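You operate a simulated robot arm through the tools that you are given. There is no shell and no other tool.

You are at the controls of a simulated robot arm. One attempt, no reset.

TASK
Switch the tester on, zero the black lead and reset the counters.
Fine: park the clip again; stay on programme 1.

It is judged by the outcome, as a careful person would: the job done as asked, and still so three seconds after it is handed in. It fails if anything else is knocked over, pushed out of place, dropped, spilled or broken.

THE ROBOT
A 7-joint arm with a two-finger parallel gripper, fixed in place. Base frame: the origin is at the foot of the arm, x ahead of it, y to its left, z up. Units: m, rad, N and s.
Its first joint turns from -2.897 to 2.897 rad. Payload 4.4 kg.
The tool frame sits at the grasp point between the pads (the TCP): z along the fingers, y along the line on which they close. The tips reach 0.023 m beyond it. The gripper opens to 0.094 m. The fingers are 0.038 m wide and 0.01 m thick; the gripper's body (0.054 by 0.096 m) begins 0.039 m behind the TCP.
Orientation is that of the tool frame in the base frame, as a unit quaternion [x, y, z, w]. With the fingers straight down and closing along the base's y, the tool's x points along the base's -x, its y along +y and its z along -z.

THE INTERFACE
- The arm moves only by the tool drive_tool. Its argument "targets" is a list of rows, each an object of numbers (a shift or turn left out is 0, a gripper value left out holds the last): "wx", "wy", "wz": the turn, a rotation vector about the tool's x, y, z in rad; "x", "y", "z": the shift along the tool's x, y, z in m; "gripper": the gripper command, from -1 (fully open) to 1 (shut), values between in proportion. In form: [{"wx": .., "wy": .., "wz": .., "x": .., "y": .., "z": .., "gripper": ..}, ...]. A call has 1 to 20 rows; each row is the pose to reach, as a shift and turn from the pose commanded when the call began, along the tool's axes at that moment. Each row takes 0.2 s and may step no farther than 0.05 m and 0.15 rad from the row before; otherwise, or with a gripper value out of range, the whole call is refused. Where a pose cannot be reached the arm comes as near as it can. A force on the tool above 50 N (or 10 N above the force at the start of the call, whichever is more), or a blocked arm, ends the call early, and 0.2 s more pass. Each finger travels about 0.072 m/s and halts on what it meets, pressing with about 28 N; the grip force reading is that of the motor and also rises with nothing between the fingers. The clock runs only during rows and for 0.2 s after the last one: add rows that repeat a pose to give the fingers time. The reply holds the time, the measured pose of the TCP, the force on the tool along the base axes, the opening and the grip force, in the units named above and with some noise, with the torque about the TCP (base axes, N m) and any sound that the robot's microphone picked up.
- Cameras (640 x 400 px; columns grow to the right, rows downward): "scene" is fixed at [0.0503, -0.6495, 1.4497]; the picture's right is [0.80, -0.60, 0.00], its down [-0.16, -0.21, -0.96] and it looks along [0.58, 0.77, -0.26] (base axes); focal length 324 px, centre (320, 200). "wrist" rides on the gripper at [0.086, 0.016, -0.074] in the tool frame; the picture's right is [-0.18, 0.98, 0.00], its down [-0.58, -0.11, -0.81] and it looks along [-0.79, -0.15, 0.59] (tool axes); focal length 243 px, centre (320, 200). There is no depth. A picture from a camera that has moved, and an enlarged one, comes with that camera's place and axes in the base frame and with its lens.
- camera(camera): a new picture of that camera. It takes no simulated time.
- enlarge(camera, box): a new picture of the part [left, top, right, bottom] of that camera's present view, enlarged. It takes no simulated time.
- hand_in(): hands the job in; it is judged then, once.

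Places have to be worked out from the pictures, the camera data and where the tool is seen. Open the gripper and draw the arm clear of the work before you hand the job in, unless the task says otherwise.

The tools are called as name(argument=value, ...) on one line, values as JSON. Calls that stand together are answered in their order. drive_tool: Moves the arm, as the interface text tells. Its arguments: {"type":"object","properties":{"targets":{"type":"array"}},"required":["targets"]} The other tools are called the same way: camera (camera) takes a picture; enlarge (camera, box) takes an enlarged picture of a part of a camera's view; hand_in () hands the job in.

At the start:

```text
t: 0.0
ee_pos: [0.5979, 0.2097, 1.2081]
tcp_rot: [0.0, 1.0, 0.001, 0.0]
contact_force: [0.8, -0.1, 0.9]
moment: [0.01, -0.02, -0.03]
gripper_width: 0.0938
grasp_force: 0.1
```

scene: 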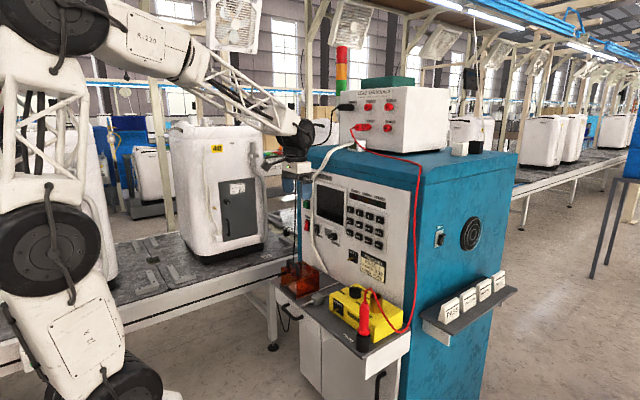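
wrist: 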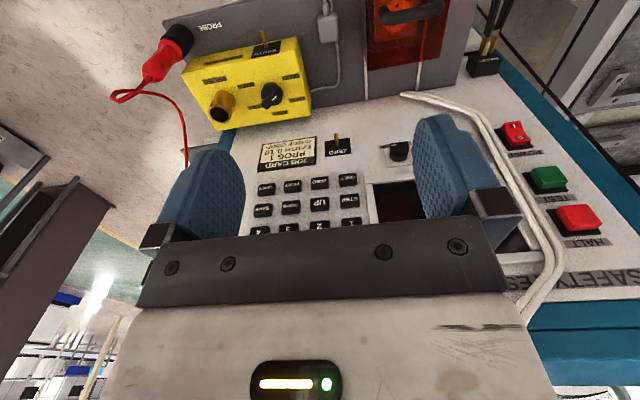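

I start by looking closely at the panel from both cameras.

enlarge(camera="scene", box=[270, 160, 430, 260])

enlarge(camera="scene", box=[270, 250, 430, 350])

enlarge(camera="scene", box=[310, 60, 470, 160])

enlarge(camera="wrist", box=[100, 0, 340, 150])

enlarge(camera="wrist", box=[240, 100, 480, 250])

enlarge(camera="wrist", box=[400, 0, 640, 150])

enlarge(camera="wrist", box=[400, 130, 640, 280])

```text
4.00 times, centred on (350, 210) of scene
camera zoom: at [0.0503, -0.6495, 1.4497], right [0.8, -0.6, 0.0], down [-0.16, -0.21, -0.96], along [0.58, 0.77, -0.26], focal length 1296 px, centre (200, 160)
```

zoom: 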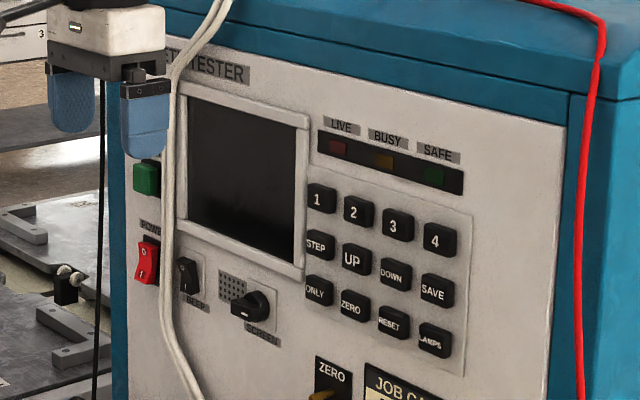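

```text
4.00 times, centred on (350, 300) of scene
camera zoom: at [0.0503, -0.6495, 1.4497], right [0.8, -0.6, 0.0], down [-0.16, -0.21, -0.96], along [0.58, 0.77, -0.26], focal length 1296 px, centre (200, -200)
```

zoom: 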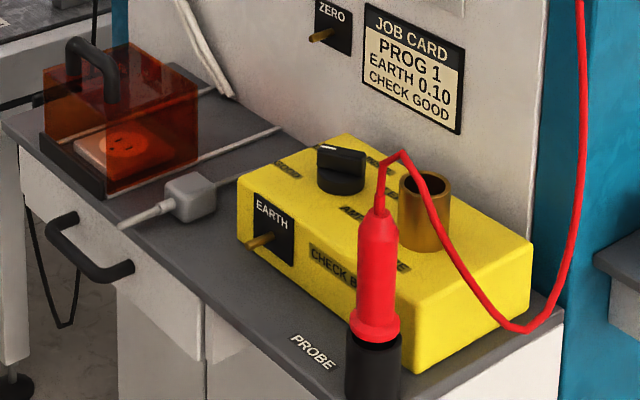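

```text
4.00 times, centred on (390, 110) of scene
camera zoom: at [0.0503, -0.6495, 1.4497], right [0.8, -0.6, 0.0], down [-0.16, -0.21, -0.96], along [0.58, 0.77, -0.26], focal length 1296 px, centre (40, 560)
```

zoom: 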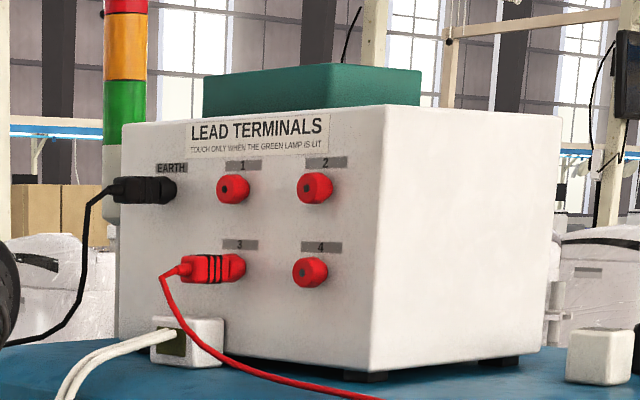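

```text
2.67 times, centred on (220, 75) of wrist
camera zoom: at [0.5114, 0.2263, 1.2819], right [0.18, 0.98, 0.0], down [0.58, -0.11, 0.81], along [0.79, -0.15, -0.59], focal length 647 px, centre (587, 533)
```

zoom: 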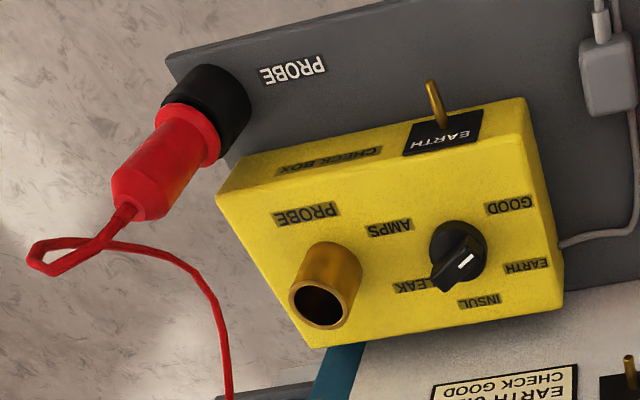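

```text
2.67 times, centred on (360, 175) of wrist
camera zoom: at [0.5114, 0.2263, 1.2819], right [0.18, 0.98, 0.0], down [0.58, -0.11, 0.81], along [0.79, -0.15, -0.59], focal length 647 px, centre (213, 267)
```

zoom: 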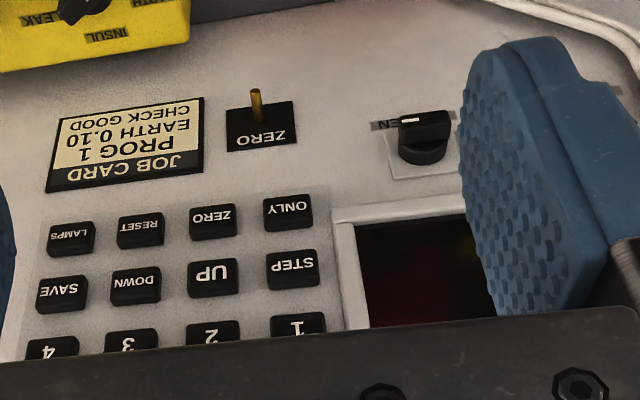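

```text
2.67 times, centred on (520, 75) of wrist
camera zoom: at [0.5114, 0.2263, 1.2819], right [0.18, 0.98, 0.0], down [0.58, -0.11, 0.81], along [0.79, -0.15, -0.59], focal length 647 px, centre (-213, 533)
```

zoom: 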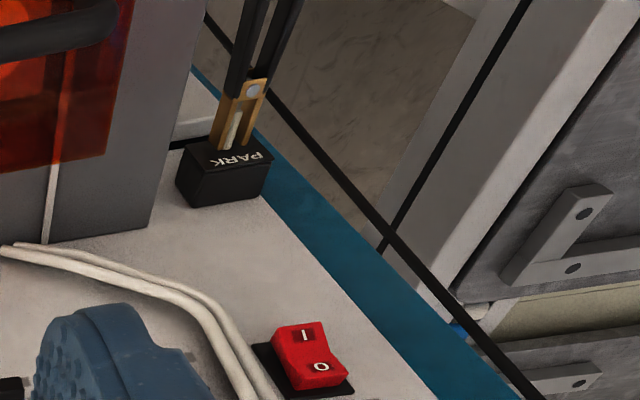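

```text
2.67 times, centred on (520, 205) of wrist
camera zoom: at [0.5114, 0.2263, 1.2819], right [0.18, 0.98, 0.0], down [0.58, -0.11, 0.81], along [0.79, -0.15, -0.59], focal length 647 px, centre (-213, 187)
```

zoom: 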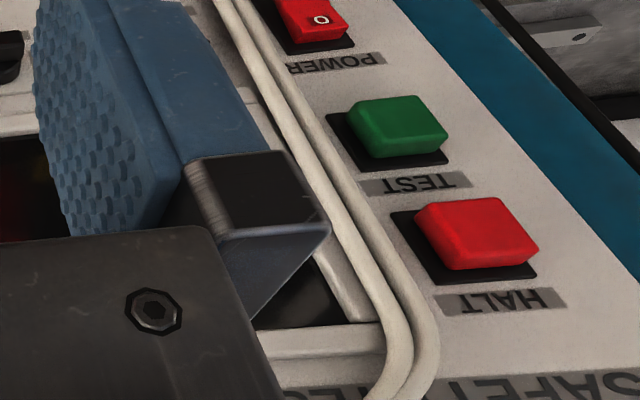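

I enlarge further on the power rocker, the park block with the clip, and the stubs.

enlarge(camera="wrist", box=[450, 0, 546, 60])

enlarge(camera="wrist", box=[460, 40, 556, 100])

enlarge(camera="wrist", box=[470, 105, 566, 165])

enlarge(camera="scene", box=[260, 210, 340, 260])

enlarge(camera="scene", box=[260, 250, 340, 300])

enlarge(camera="scene", box=[260, 120, 340, 170])

```text
6.67 times, centred on (498, 30) of wrist
camera zoom: at [0.5114, 0.2263, 1.2819], right [0.18, 0.98, 0.0], down [0.58, -0.11, 0.81], along [0.79, -0.15, -0.59], focal length 1618 px, centre (-867, 1333)
```

zoom: 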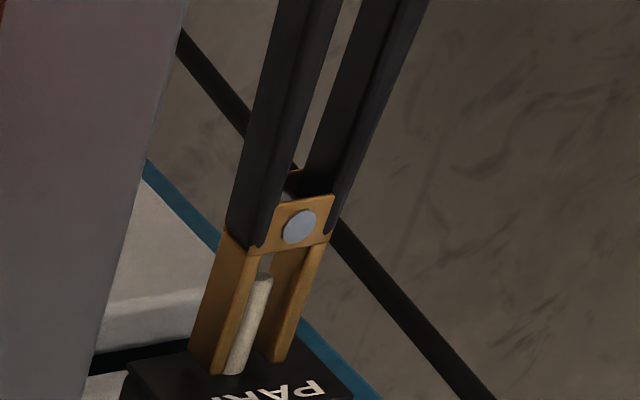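

```text
6.67 times, centred on (508, 70) of wrist
camera zoom: at [0.5114, 0.2263, 1.2819], right [0.18, 0.98, 0.0], down [0.58, -0.11, 0.81], along [0.79, -0.15, -0.59], focal length 1618 px, centre (-933, 1067)
```

zoom: 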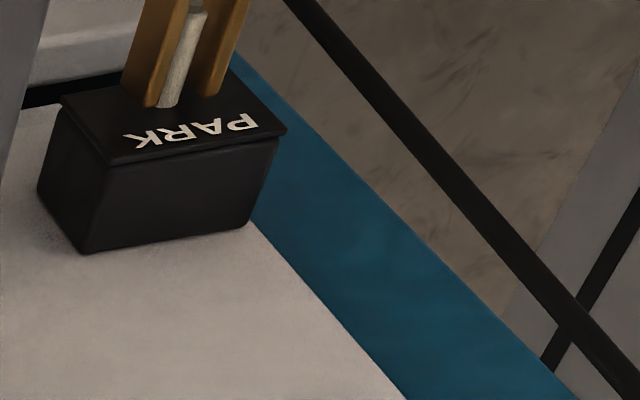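

```text
6.67 times, centred on (518, 135) of wrist
camera zoom: at [0.5114, 0.2263, 1.2819], right [0.18, 0.98, 0.0], down [0.58, -0.11, 0.81], along [0.79, -0.15, -0.59], focal length 1618 px, centre (-1000, 633)
```

zoom: 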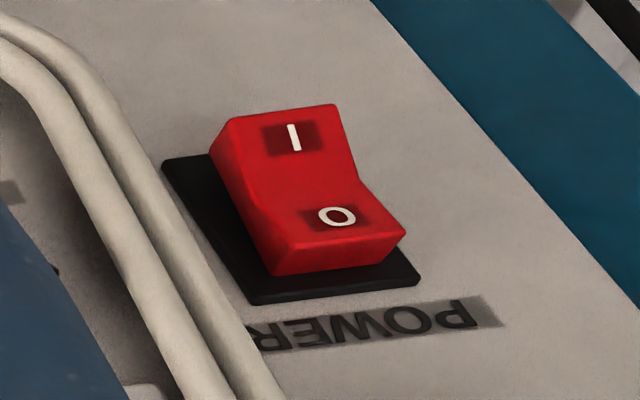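

```text
8.00 times, centred on (300, 235) of scene
camera zoom: at [0.0503, -0.6495, 1.4497], right [0.8, -0.6, 0.0], down [-0.16, -0.21, -0.96], along [0.58, 0.77, -0.26], focal length 2592 px, centre (480, -80)
```

zoom: 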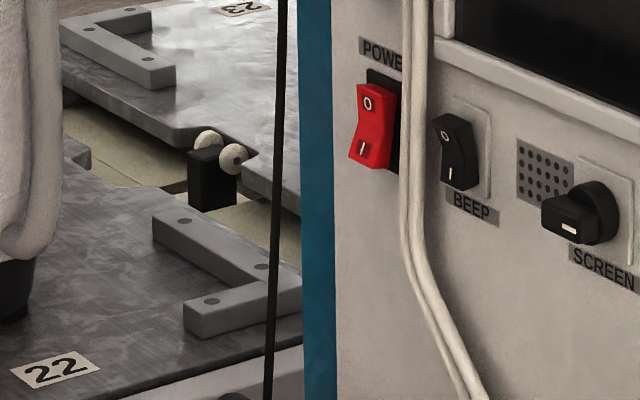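

```text
8.00 times, centred on (300, 275) of scene
camera zoom: at [0.0503, -0.6495, 1.4497], right [0.8, -0.6, 0.0], down [-0.16, -0.21, -0.96], along [0.58, 0.77, -0.26], focal length 2592 px, centre (480, -400)
```

zoom: 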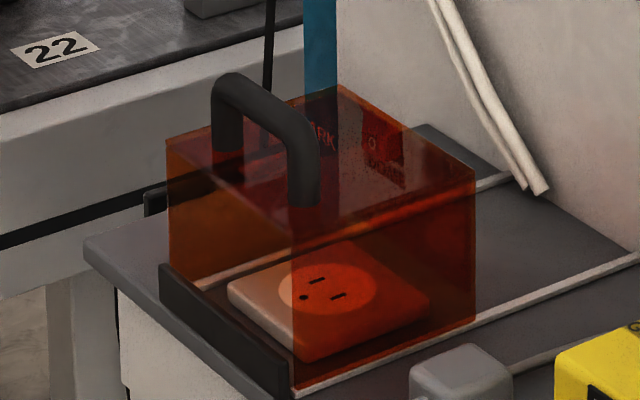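

```text
8.00 times, centred on (300, 145) of scene
camera zoom: at [0.0503, -0.6495, 1.4497], right [0.8, -0.6, 0.0], down [-0.16, -0.21, -0.96], along [0.58, 0.77, -0.26], focal length 2592 px, centre (480, 640)
```

zoom: 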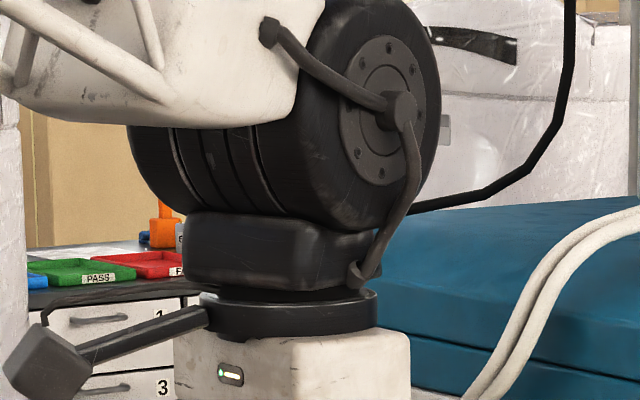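

The panel is a vertical plane near x≈0.84. The POWER rocker is at about (0.83, 0.505, 0.945), with I at its lower end. The parked black clip is near (0.76, 0.53, 0.74), and the ZERO stub near (0.846, 0.197, 0.90). I shut the gripper, tilt it 45° towards the panel and bring it in front of the power switch.

drive_tool(targets=[{"wy": -0.0785, "x": -0.0122, "y": 0.0295, "z": 0.0208, "gripper": 1}, {"wy": -0.157, "x": -0.0244, "y": 0.059, "z": 0.0416, "gripper": 1}, {"wy": -0.2355, "x": -0.0366, "y": 0.0885, "z": 0.0624}, {"wy": -0.314, "x": -0.0488, "y": 0.118, "z": 0.0832}, {"wy": -0.3925, "x": -0.061, "y": 0.1475, "z": 0.104}, {"wy": -0.471, "x": -0.0732, "y": 0.177, "z": 0.1248}, {"wy": -0.5495, "x": -0.0854, "y": 0.2065, "z": 0.1456}, {"wy": -0.628, "x": -0.0976, "y": 0.236, "z": 0.1664}, {"wy": -0.7065, "x": -0.1098, "y": 0.2655, "z": 0.1872}, {"wy": -0.785, "x": -0.122, "y": 0.295, "z": 0.208}, {"wy": -0.785, "x": -0.122, "y": 0.295, "z": 0.208}])

camera(camera="wrist")

camera(camera="scene")

```text
t: 2.4
ee_pos: [0.7187, 0.5025, 1.0016]
tcp_rot: [0.001, 0.924, 0.0, 0.383]
contact_force: [0.1, -0.3, 0.1]
moment: [-0.01, 0.01, 0.02]
gripper_width: 0.0
grasp_force: 28.2
```

```text
taken
camera wrist: at [0.6059, 0.5191, 0.9918], right [0.13, 0.98, 0.13], down [-0.16, -0.11, 0.98], along [0.98, -0.15, 0.14], focal length 243 px, centre (320, 200)
```

wrist: 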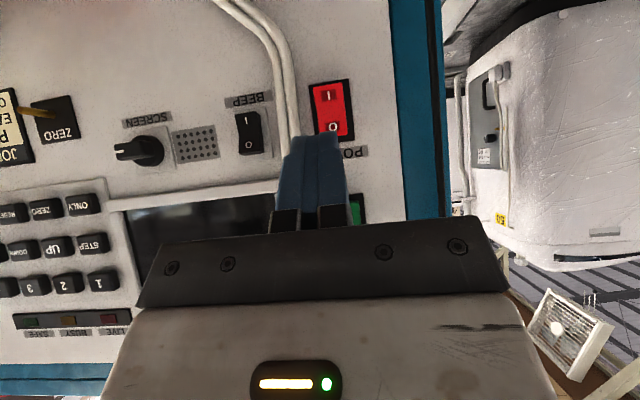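

```text
taken
```

scene: 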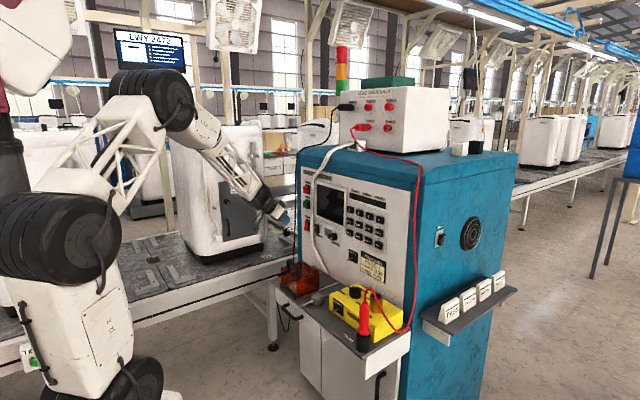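

The rocker is at y≈0.505, with its I end at z≈0.934. I drop to that height first, then creep forwards and watch the force.

drive_tool(targets=[{"x": 0.0076, "y": 0.0012, "z": 0.0402}, {"x": 0.0151, "y": 0.0025, "z": 0.0805}, {"x": 0.0151, "y": 0.0025, "z": 0.0805}])

enlarge(camera="wrist", box=[200, 40, 440, 190])

enlarge(camera="scene", box=[260, 190, 340, 240])

```text
t: 3.2
ee_pos: [0.7674, 0.5057, 0.9324]
tcp_rot: [0.0, 0.924, 0.0, 0.383]
contact_force: [0.4, 0.2, -1.1]
moment: [0.0, -0.03, 0.04]
gripper_width: 0.0
grasp_force: 28.1
```

```text
2.67 times, centred on (320, 115) of wrist
camera zoom: at [0.6539, 0.5224, 0.9227], right [0.13, 0.98, 0.13], down [-0.16, -0.11, 0.98], along [0.98, -0.15, 0.14], focal length 647 px, centre (320, 427)
```

zoom: 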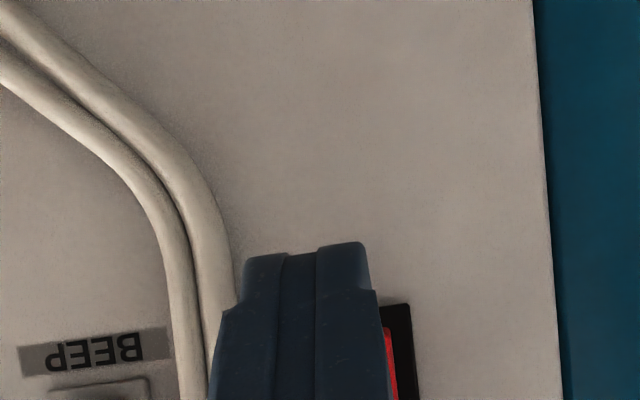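

```text
8.00 times, centred on (300, 215) of scene
camera zoom: at [0.0503, -0.6495, 1.4497], right [0.8, -0.6, 0.0], down [-0.16, -0.21, -0.96], along [0.58, 0.77, -0.26], focal length 2592 px, centre (480, 80)
```

zoom: 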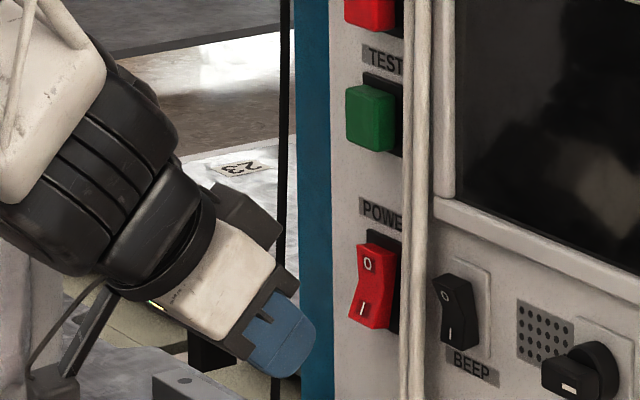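

The fingertip corner is level with the I end and about 3 cm short of it. I push forwards in 5 mm steps.

drive_tool(targets=[{"x": -0.0071, "z": 0.0071}, {"x": -0.0141, "z": 0.0141}, {"x": -0.0177, "z": 0.0177}, {"x": -0.0212, "z": 0.0212}, {"x": -0.0247, "z": 0.0247}, {"x": -0.0283, "z": 0.0283}])

enlarge(camera="scene", box=[260, 190, 340, 240])

```text
t: 4.6
ee_pos: [0.8015, 0.5092, 0.9303]
tcp_rot: [-0.001, 0.924, 0.0, 0.382]
contact_force: [-30.2, -1.0, 7.3]
moment: [-0.01, -0.15, -0.07]
gripper_width: 0.0001
grasp_force: 27.7
stopped in row 6: the force on the tool passed its limit at 96 N (the readings are from after the stop); the commanded pose is now the measured one
```

```text
8.00 times, centred on (300, 215) of scene
camera zoom: at [0.0503, -0.6495, 1.4497], right [0.8, -0.6, 0.0], down [-0.16, -0.21, -0.96], along [0.58, 0.77, -0.26], focal length 2592 px, centre (480, 80)
```

zoom: 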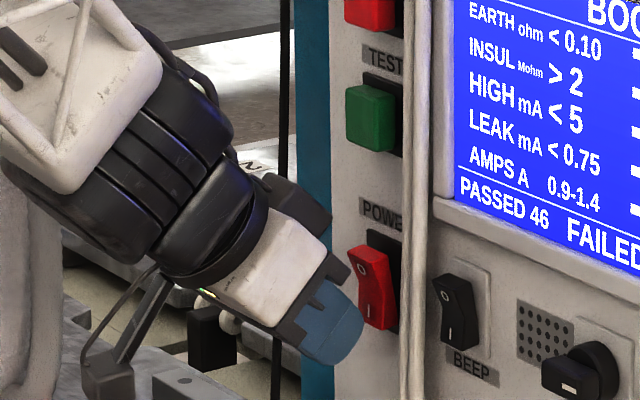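

The tester is on and its screen shows it booting. I back off and look at the screen.

drive_tool(targets=[{"x": 0.0141, "z": -0.0141}, {"x": 0.0424, "z": -0.0424}, {"x": 0.0707, "z": -0.0707}, {"x": 0.0707, "z": -0.0707}])

enlarge(camera="scene", box=[300, 175, 396, 235])

camera(camera="scene")

camera(camera="wrist")

```text
t: 5.6
ee_pos: [0.7021, 0.5089, 0.9308]
tcp_rot: [0.0, 0.924, -0.001, 0.382]
contact_force: [0.1, 0.1, -0.7]
moment: [0.0, 0.01, -0.02]
gripper_width: 0.0001
grasp_force: 28.4
```

```text
6.67 times, centred on (348, 205) of scene
camera zoom: at [0.0503, -0.6495, 1.4497], right [0.8, -0.6, 0.0], down [-0.16, -0.21, -0.96], along [0.58, 0.77, -0.26], focal length 2160 px, centre (133, 167)
```

zoom: 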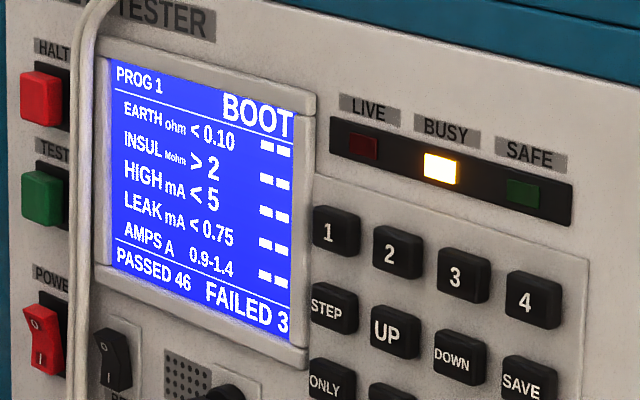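

```text
taken
```

scene: 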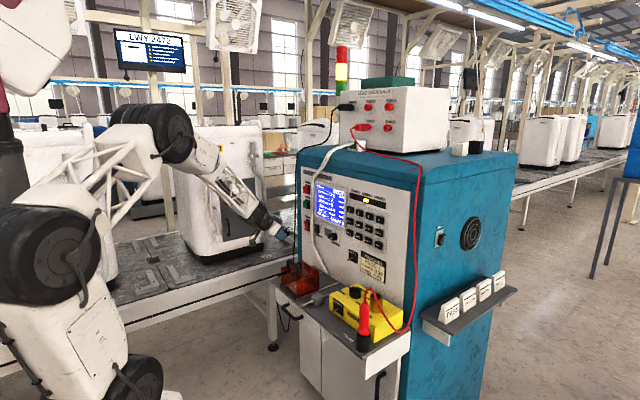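

```text
taken
camera wrist: at [0.5893, 0.5257, 0.9213], right [0.13, 0.98, 0.13], down [-0.16, -0.11, 0.98], along [0.98, -0.15, 0.14], focal length 243 px, centre (320, 200)
```

wrist: 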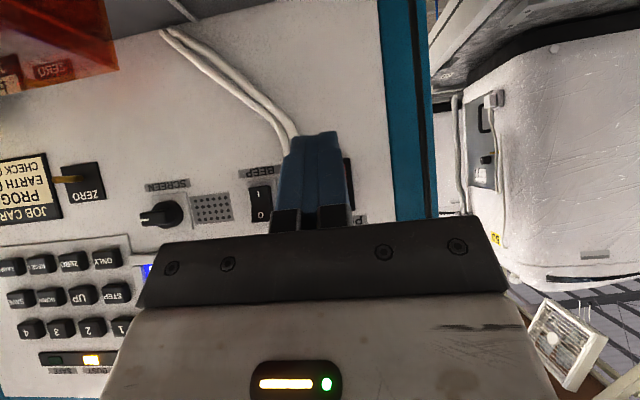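

It's still booting (BUSY lit), with counters at PASSED 46 and FAILED 3. Meanwhile I raise the tool, point it down and open it in front of the parked clip to view it.

drive_tool(targets=[{"wy": 0.131, "x": 0.0039, "y": 0.0035, "z": -0.0202, "gripper": -1}, {"wy": 0.262, "x": 0.0078, "y": 0.007, "z": -0.0403}, {"wy": 0.393, "x": 0.0117, "y": 0.0105, "z": -0.0605}, {"wy": 0.523, "x": 0.0155, "y": 0.014, "z": -0.0806}, {"wy": 0.654, "x": 0.0194, "y": 0.0175, "z": -0.1007}, {"wy": 0.785, "x": 0.0233, "y": 0.021, "z": -0.1209}, {"wy": 0.785, "x": 0.0233, "y": 0.021, "z": -0.1209}])

camera(camera="wrist")

enlarge(camera="scene", box=[300, 175, 396, 235])

```text
t: 7.2
ee_pos: [0.5997, 0.5302, 0.9996]
tcp_rot: [0.0, 1.0, -0.001, -0.002]
contact_force: [-0.6, 0.1, 0.1]
moment: [0.03, 0.02, 0.0]
gripper_width: 0.0938
grasp_force: 0.1
```

```text
taken
camera wrist: at [0.5148, 0.5469, 1.0745], right [0.18, 0.98, 0.0], down [0.58, -0.11, 0.8], along [0.79, -0.15, -0.59], focal length 243 px, centre (320, 200)
```

wrist: 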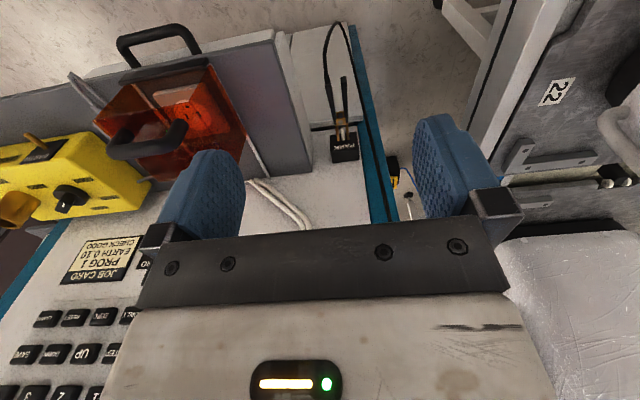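

```text
6.67 times, centred on (348, 205) of scene
camera zoom: at [0.0503, -0.6495, 1.4497], right [0.8, -0.6, 0.0], down [-0.16, -0.21, -0.96], along [0.58, 0.77, -0.26], focal length 2160 px, centre (133, 167)
```

zoom: 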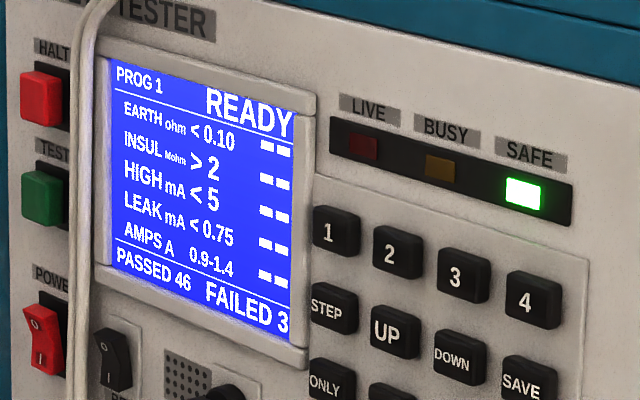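

Ready, with SAFE lit green. I zoom in on the clip.

enlarge(camera="wrist", box=[270, 10, 430, 110])

enlarge(camera="wrist", box=[304, 70, 384, 170])

enlarge(camera="wrist", box=[380, 70, 620, 220])

```text
4.00 times, centred on (350, 60) of wrist
camera zoom: at [0.5148, 0.5469, 1.0745], right [0.18, 0.98, 0.0], down [0.58, -0.11, 0.8], along [0.79, -0.15, -0.59], focal length 970 px, centre (200, 760)
```

zoom: 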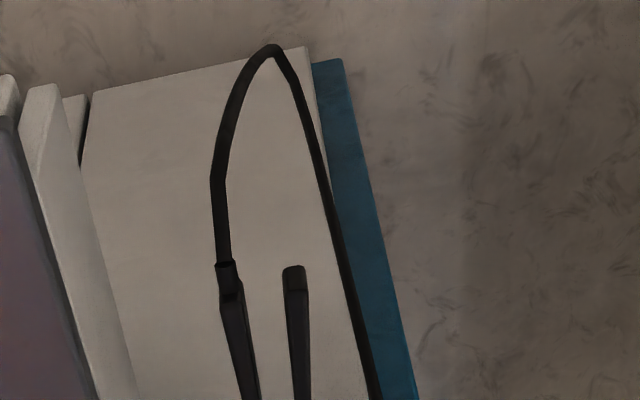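

```text
4.00 times, centred on (344, 120) of wrist
camera zoom: at [0.5148, 0.5469, 1.0745], right [0.18, 0.98, 0.0], down [0.58, -0.11, 0.8], along [0.79, -0.15, -0.59], focal length 970 px, centre (224, 520)
```

zoom: 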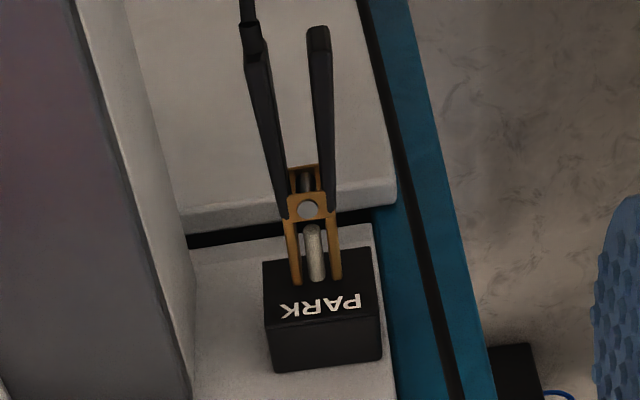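

```text
2.67 times, centred on (500, 145) of wrist
camera zoom: at [0.5148, 0.5469, 1.0745], right [0.18, 0.98, 0.0], down [0.58, -0.11, 0.8], along [0.79, -0.15, -0.59], focal length 647 px, centre (-160, 347)
```

zoom: 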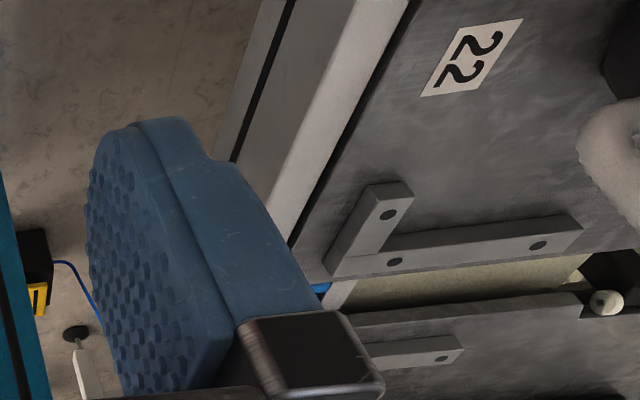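

By triangulating the two wrist views I get:
- **Pivot:** about (0.768, 0.535, 0.722).
- **Handles:** their ends are at x≈0.693, y 0.523 to 0.549. They close along y, so squeezing them opens the jaws.
- **PARK face:** x≈0.812.

I go above the handles with a moderately open gripper.

drive_tool(targets=[{"x": -0.028, "y": 0.0015, "z": 0.0325, "gripper": -0.4}, {"x": -0.056, "y": 0.003, "z": 0.065}, {"x": -0.084, "y": 0.0045, "z": 0.0975}, {"x": -0.111, "y": 0.006, "z": 0.13}, {"x": -0.111, "y": 0.006, "z": 0.13}])

camera(camera="wrist")

camera(camera="scene")

```text
t: 8.4
ee_pos: [0.7119, 0.5359, 0.8689]
tcp_rot: [-0.001, 1.0, 0.0, 0.0]
contact_force: [-0.4, -0.4, 0.6]
moment: [-0.01, 0.01, -0.03]
gripper_width: 0.0657
grasp_force: 0.1
```

```text
taken
camera wrist: at [0.6256, 0.5519, 0.9438], right [0.18, 0.98, 0.0], down [0.58, -0.11, 0.81], along [0.79, -0.15, -0.59], focal length 243 px, centre (320, 200)
```

wrist: 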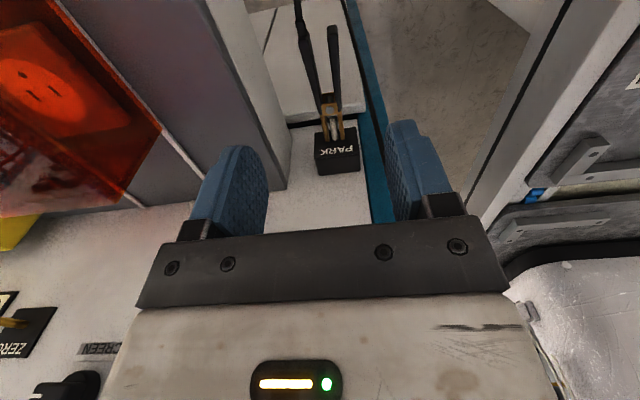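

```text
taken
```

scene: 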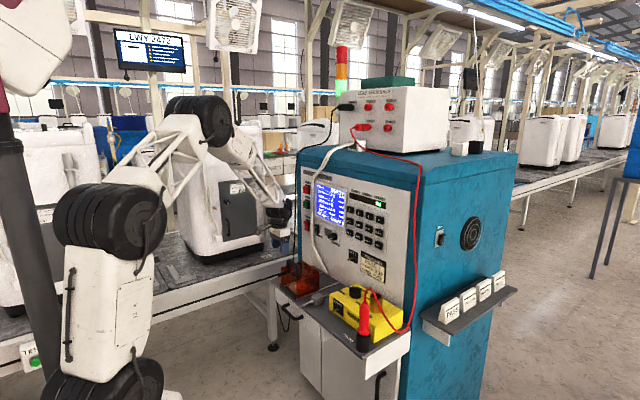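

enlarge(camera="wrist", box=[270, 0, 390, 75])

enlarge(camera="wrist", box=[270, 75, 390, 150])

```text
5.33 times, centred on (330, 38) of wrist
camera zoom: at [0.6256, 0.5519, 0.9438], right [0.18, 0.98, 0.0], down [0.58, -0.11, 0.81], along [0.79, -0.15, -0.59], focal length 1294 px, centre (267, 1067)
```

zoom: 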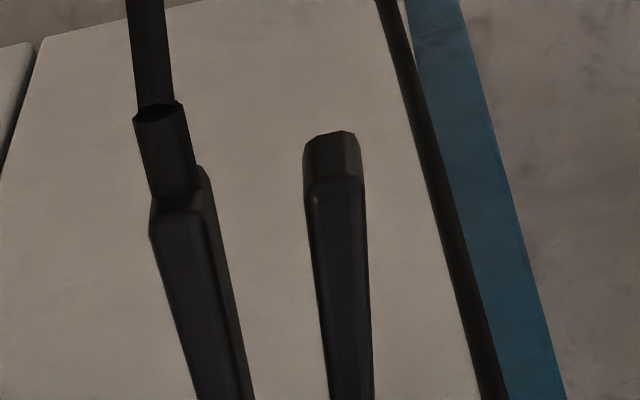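

```text
5.33 times, centred on (330, 112) of wrist
camera zoom: at [0.6256, 0.5519, 0.9438], right [0.18, 0.98, 0.0], down [0.58, -0.11, 0.81], along [0.79, -0.15, -0.59], focal length 1294 px, centre (267, 667)
```

zoom: 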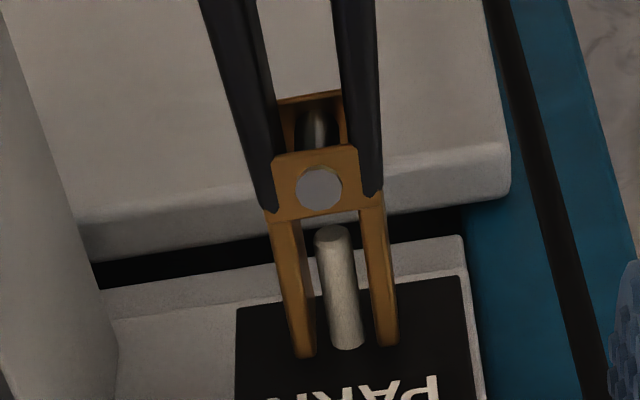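

The handles run from about x 0.705 to 0.75, centred on y≈0.535, z≈0.705–0.72. I descend straight down around them with the gripper still open.

drive_tool(targets=[{"x": -0.003, "y": -0.0005, "z": 0.045}, {"x": -0.006, "y": -0.0008, "z": 0.09}, {"x": -0.006, "y": -0.0008, "z": 0.125}, {"x": -0.006, "y": -0.0008, "z": 0.156}, {"x": -0.006, "y": -0.0008, "z": 0.156}])

camera(camera="wrist")

enlarge(camera="wrist", box=[220, 80, 460, 230])

enlarge(camera="scene", box=[250, 200, 346, 260])

```text
t: 9.6
ee_pos: [0.718, 0.5339, 0.7144]
tcp_rot: [-0.001, 1.0, -0.001, -0.001]
contact_force: [0.2, -0.9, -0.2]
moment: [0.0, 0.02, -0.01]
gripper_width: 0.0657
grasp_force: 0.0
```

```text
taken
camera wrist: at [0.6316, 0.5502, 0.7875], right [0.18, 0.98, 0.0], down [0.58, -0.11, 0.81], along [0.79, -0.15, -0.59], focal length 243 px, centre (320, 200)
```

wrist: 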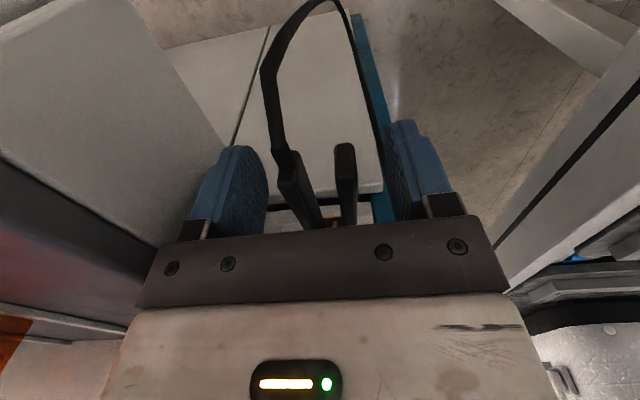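

```text
2.67 times, centred on (340, 155) of wrist
camera zoom: at [0.6316, 0.5502, 0.7875], right [0.18, 0.98, 0.0], down [0.58, -0.11, 0.81], along [0.79, -0.15, -0.59], focal length 647 px, centre (267, 320)
```

zoom: 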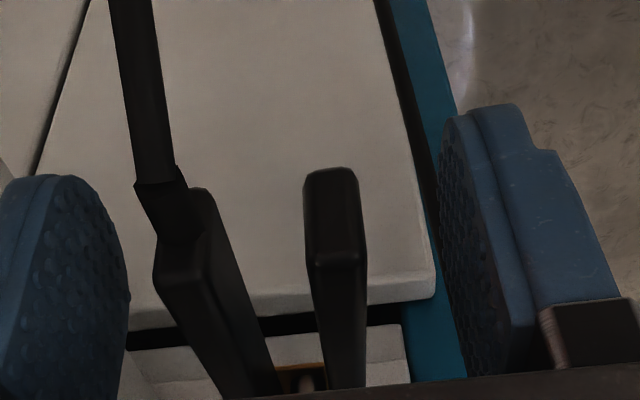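

```text
6.67 times, centred on (298, 230) of scene
camera zoom: at [0.0503, -0.6495, 1.4497], right [0.8, -0.6, 0.0], down [-0.16, -0.21, -0.96], along [0.58, 0.77, -0.26], focal length 2160 px, centre (467, 0)
```

zoom: 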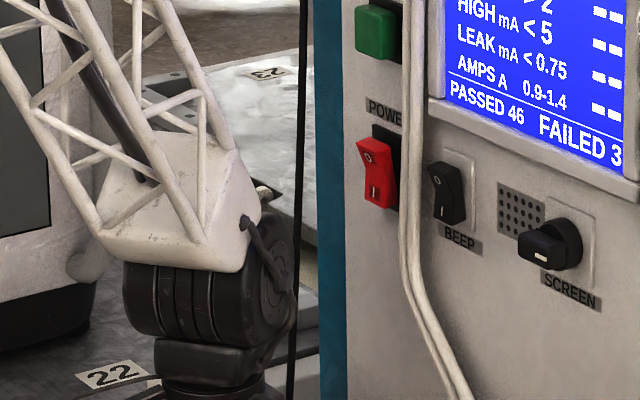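

The pads straddle both handles (end faces z 0.703–0.723, centre y≈0.536, TCP level with them). I squeeze the clip.

drive_tool(targets=[{"y": 0.001, "gripper": 0.2}, {"y": 0.001, "gripper": 0.6}, {"y": 0.001, "gripper": 1}, {"y": 0.001, "gripper": 1}, {"y": 0.001, "gripper": 1}])

enlarge(camera="wrist", box=[220, 80, 460, 230])

```text
t: 10.8
ee_pos: [0.718, 0.5354, 0.7145]
tcp_rot: [-0.001, 1.0, -0.001, -0.001]
contact_force: [0.9, 0.5, 0.2]
moment: [0.04, 0.03, 0.01]
gripper_width: 0.0335
grasp_force: 28.3
```

```text
2.67 times, centred on (340, 155) of wrist
camera zoom: at [0.6315, 0.5515, 0.7881], right [0.18, 0.98, 0.0], down [0.58, -0.11, 0.81], along [0.79, -0.15, -0.59], focal length 647 px, centre (267, 320)
```

zoom: 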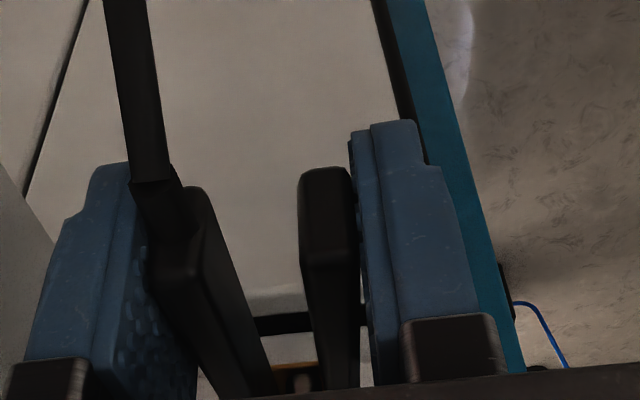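

The gripper is holding at 33.5 mm with full grip force. I draw back gently by 1 cm and watch the force.

drive_tool(targets=[{"x": 0.003}, {"x": 0.006}, {"x": 0.01}])

camera(camera="wrist")

```text
t: 11.6
ee_pos: [0.7084, 0.534, 0.7144]
tcp_rot: [0.0, 1.0, -0.001, -0.001]
contact_force: [0.1, 0.5, -0.5]
moment: [0.01, 0.01, 0.01]
gripper_width: 0.0332
grasp_force: 27.9
```

```text
taken
camera wrist: at [0.6218, 0.5508, 0.7878], right [0.18, 0.98, 0.0], down [0.58, -0.11, 0.81], along [0.79, -0.15, -0.59], focal length 243 px, centre (320, 200)
```

wrist: 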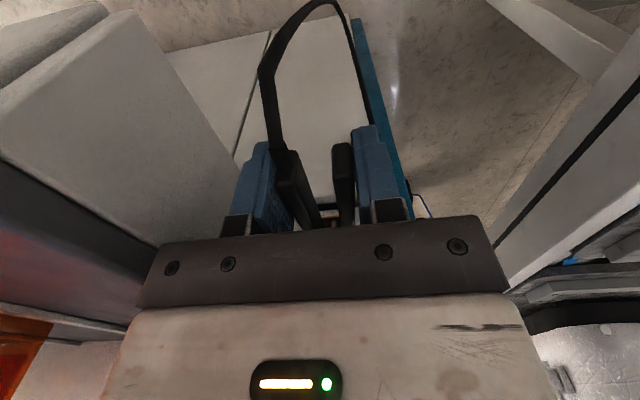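

No resistance: the clip has come off the post with the hand. I pull it further back and lift it clear.

drive_tool(targets=[{"x": 0.02}, {"x": 0.045}, {"x": 0.05, "z": -0.04}, {"x": 0.05, "z": -0.085}, {"x": 0.05, "z": -0.13}, {"x": 0.05, "z": -0.175}, {"x": 0.05, "z": -0.22}, {"x": 0.05, "z": -0.265}, {"x": 0.05, "z": -0.3}, {"x": 0.05, "z": -0.3}])

camera(camera="wrist")

camera(camera="scene")

enlarge(camera="scene", box=[240, 180, 368, 260])

```text
t: 13.8
ee_pos: [0.6598, 0.535, 1.0125]
tcp_rot: [0.001, 1.0, -0.001, -0.001]
contact_force: [0.7, 0.1, -0.6]
moment: [-0.03, 0.02, 0.04]
gripper_width: 0.0331
grasp_force: 28.1
```

```text
taken
camera wrist: at [0.5728, 0.5513, 1.0861], right [0.18, 0.98, 0.0], down [0.58, -0.11, 0.81], along [0.79, -0.15, -0.59], focal length 243 px, centre (320, 200)
```

wrist: 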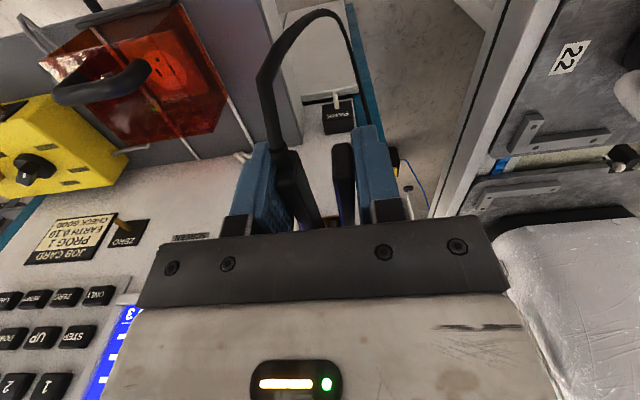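

```text
taken
```

scene: 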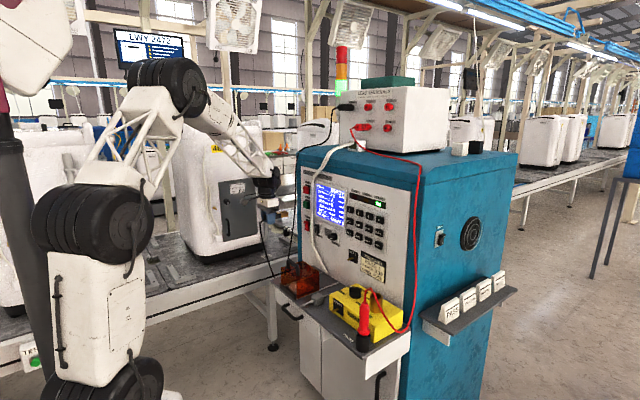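

```text
5.00 times, centred on (304, 220) of scene
camera zoom: at [0.0503, -0.6495, 1.4497], right [0.8, -0.6, 0.0], down [-0.16, -0.21, -0.96], along [0.58, 0.77, -0.26], focal length 1620 px, centre (400, 100)
```

zoom: 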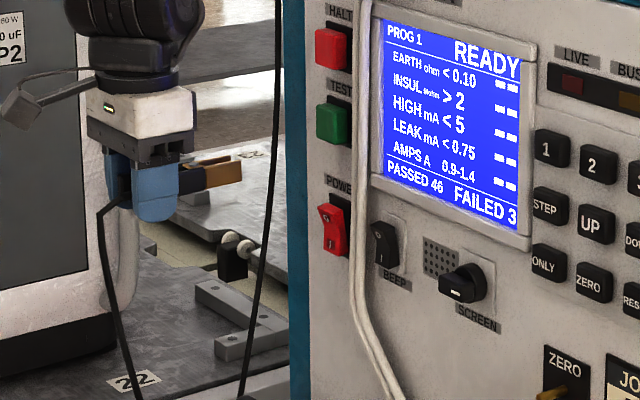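

The clip is held level, pointing at the panel, and SAFE is still lit. I carry it across at z≈1.01, above the cover, towards the ZERO stub's y.

drive_tool(targets=[{"y": -0.04}, {"y": -0.08}, {"y": -0.12}, {"y": -0.16}, {"y": -0.2}, {"y": -0.24}, {"y": -0.28}, {"y": -0.315}, {"y": -0.338}, {"y": -0.338}])

camera(camera="wrist")

camera(camera="scene")

enlarge(camera="scene", box=[280, 200, 408, 280])

```text
t: 16.0
ee_pos: [0.6568, 0.1962, 1.0147]
tcp_rot: [0.001, 1.0, -0.001, 0.0]
contact_force: [0.6, 0.0, -0.5]
moment: [0.01, 0.04, 0.02]
gripper_width: 0.0329
grasp_force: 28.2
```

```text
taken
camera wrist: at [0.5715, 0.2128, 1.0886], right [0.18, 0.98, 0.0], down [0.58, -0.11, 0.81], along [0.79, -0.15, -0.59], focal length 243 px, centre (320, 200)
```

wrist: 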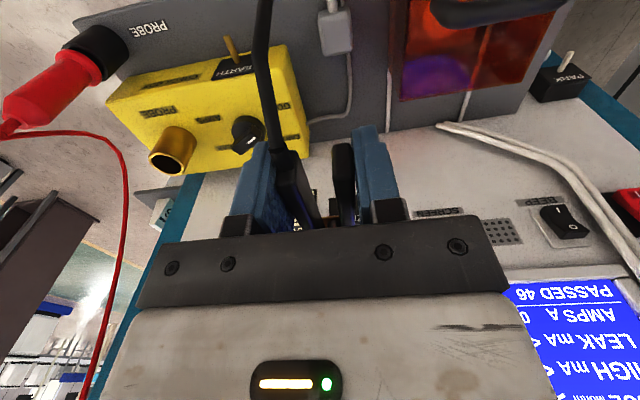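

```text
taken
```

scene: 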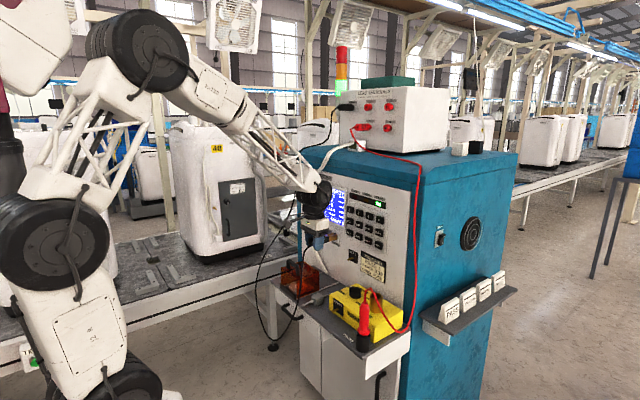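

```text
5.00 times, centred on (344, 240) of scene
camera zoom: at [0.0503, -0.6495, 1.4497], right [0.8, -0.6, 0.0], down [-0.16, -0.21, -0.96], along [0.58, 0.77, -0.26], focal length 1620 px, centre (200, 0)
```

zoom: 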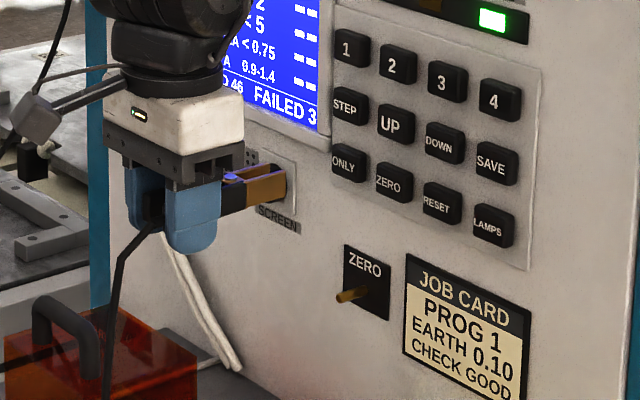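

The clip jaws are level and at the stub's y (stub base ≈ (0.846, 0.197, 0.899), tip x≈0.82). I lower to stub height and stop with the jaw tips just short of it to check alignment.

drive_tool(targets=[{"y": 0.0008, "z": 0.04}, {"y": 0.0008, "z": 0.08}, {"x": -0.01, "y": 0.0008, "z": 0.1165}, {"x": -0.04, "y": 0.0008, "z": 0.1165}, {"x": -0.053, "y": 0.0008, "z": 0.1165}, {"x": -0.053, "y": 0.0008, "z": 0.1165}])

enlarge(camera="scene", box=[310, 230, 374, 270])

camera(camera="wrist")

camera(camera="scene")

```text
t: 17.4
ee_pos: [0.7102, 0.1977, 0.8974]
tcp_rot: [0.0, 1.0, -0.001, 0.0]
contact_force: [-0.5, 0.1, 0.5]
moment: [0.0, 0.01, -0.02]
gripper_width: 0.0333
grasp_force: 27.9
```

```text
10.00 times, centred on (342, 250) of scene
camera zoom: at [0.0503, -0.6495, 1.4497], right [0.8, -0.6, 0.0], down [-0.16, -0.21, -0.96], along [0.58, 0.77, -0.26], focal length 3240 px, centre (100, -300)
```

zoom: 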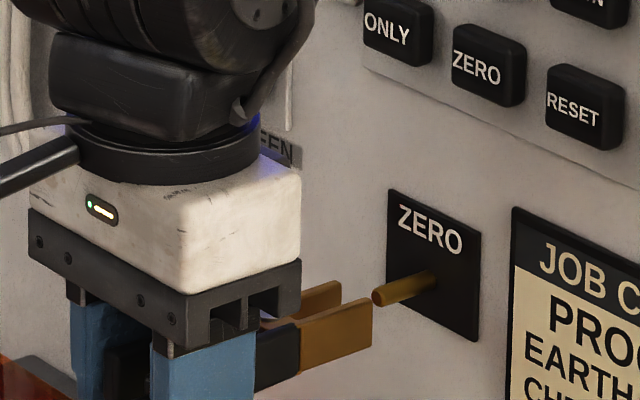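

```text
taken
camera wrist: at [0.6241, 0.214, 0.972], right [0.18, 0.98, 0.0], down [0.58, -0.11, 0.81], along [0.79, -0.15, -0.59], focal length 243 px, centre (320, 200)
```

wrist: 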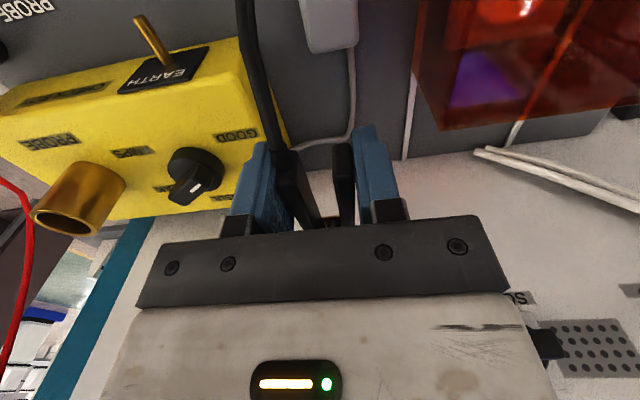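

```text
taken
```

scene: 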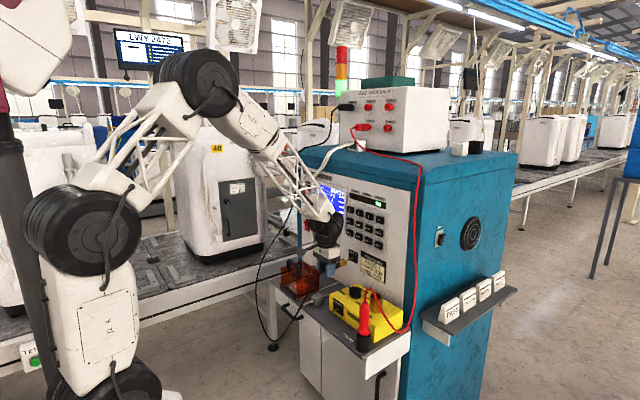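

In this view the jaws straddle the stub's axis sideways. They are about 2–3 mm low, so I raise by 2.5 mm and advance slowly onto the stub.

drive_tool(targets=[{"z": -0.0025}, {"x": -0.008, "z": -0.0025}, {"x": -0.014, "z": -0.0025}, {"x": -0.02, "z": -0.0025}, {"x": -0.02, "z": -0.0025}])

enlarge(camera="scene", box=[310, 230, 374, 270])

```text
t: 18.6
ee_pos: [0.7314, 0.1973, 0.8997]
tcp_rot: [-0.001, 1.0, 0.0, 0.0]
contact_force: [0.6, 0.7, -1.0]
moment: [0.02, 0.05, 0.07]
gripper_width: 0.033
grasp_force: 28.5
```

```text
10.00 times, centred on (342, 250) of scene
camera zoom: at [0.0503, -0.6495, 1.4497], right [0.8, -0.6, 0.0], down [-0.16, -0.21, -0.96], along [0.58, 0.77, -0.26], focal length 3240 px, centre (100, -300)
```

zoom: 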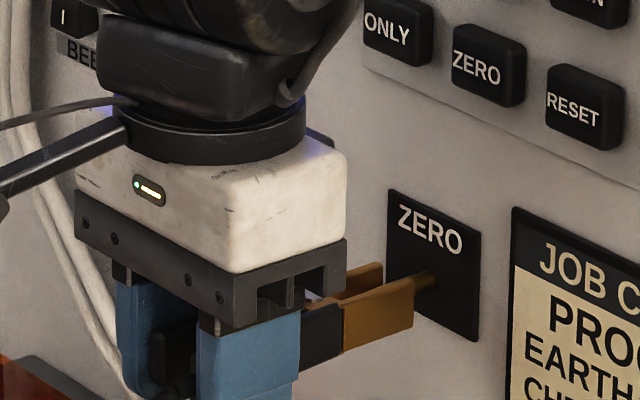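

The stub now lies between the jaws, with about 2 cm left to the plate and no contact force. I advance another 12 mm.

drive_tool(targets=[{"x": -0.006}, {"x": -0.012}, {"x": -0.014}, {"x": -0.014}])

enlarge(camera="scene", box=[310, 230, 374, 270])

enlarge(camera="scene", box=[300, 175, 396, 235])

camera(camera="wrist")

```text
t: 19.6
ee_pos: [0.7449, 0.1982, 0.9001]
tcp_rot: [-0.001, 1.0, 0.0, -0.001]
contact_force: [0.3, -0.6, 0.0]
moment: [0.01, 0.02, -0.03]
gripper_width: 0.0333
grasp_force: 28.4
```

```text
10.00 times, centred on (342, 250) of scene
camera zoom: at [0.0503, -0.6495, 1.4497], right [0.8, -0.6, 0.0], down [-0.16, -0.21, -0.96], along [0.58, 0.77, -0.26], focal length 3240 px, centre (100, -300)
```

zoom: 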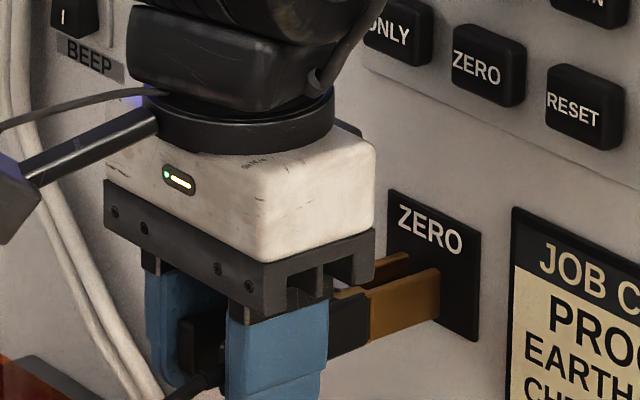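

```text
6.67 times, centred on (348, 205) of scene
camera zoom: at [0.0503, -0.6495, 1.4497], right [0.8, -0.6, 0.0], down [-0.16, -0.21, -0.96], along [0.58, 0.77, -0.26], focal length 2160 px, centre (133, 167)
```

zoom: 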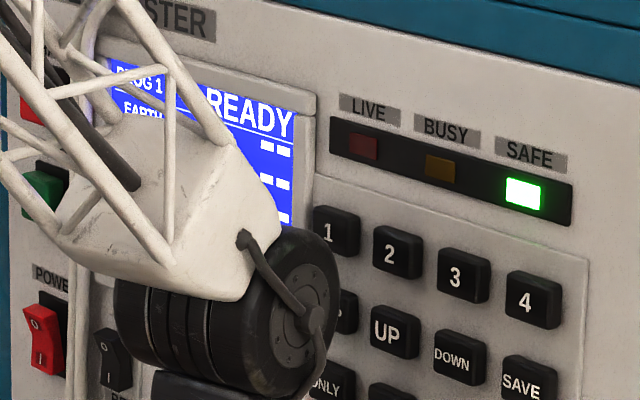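

```text
taken
camera wrist: at [0.6588, 0.2142, 0.9743], right [0.18, 0.98, 0.0], down [0.58, -0.11, 0.81], along [0.79, -0.15, -0.59], focal length 243 px, centre (320, 200)
```

wrist: 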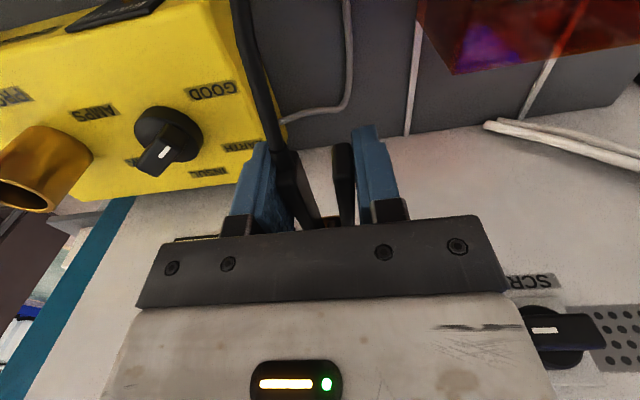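

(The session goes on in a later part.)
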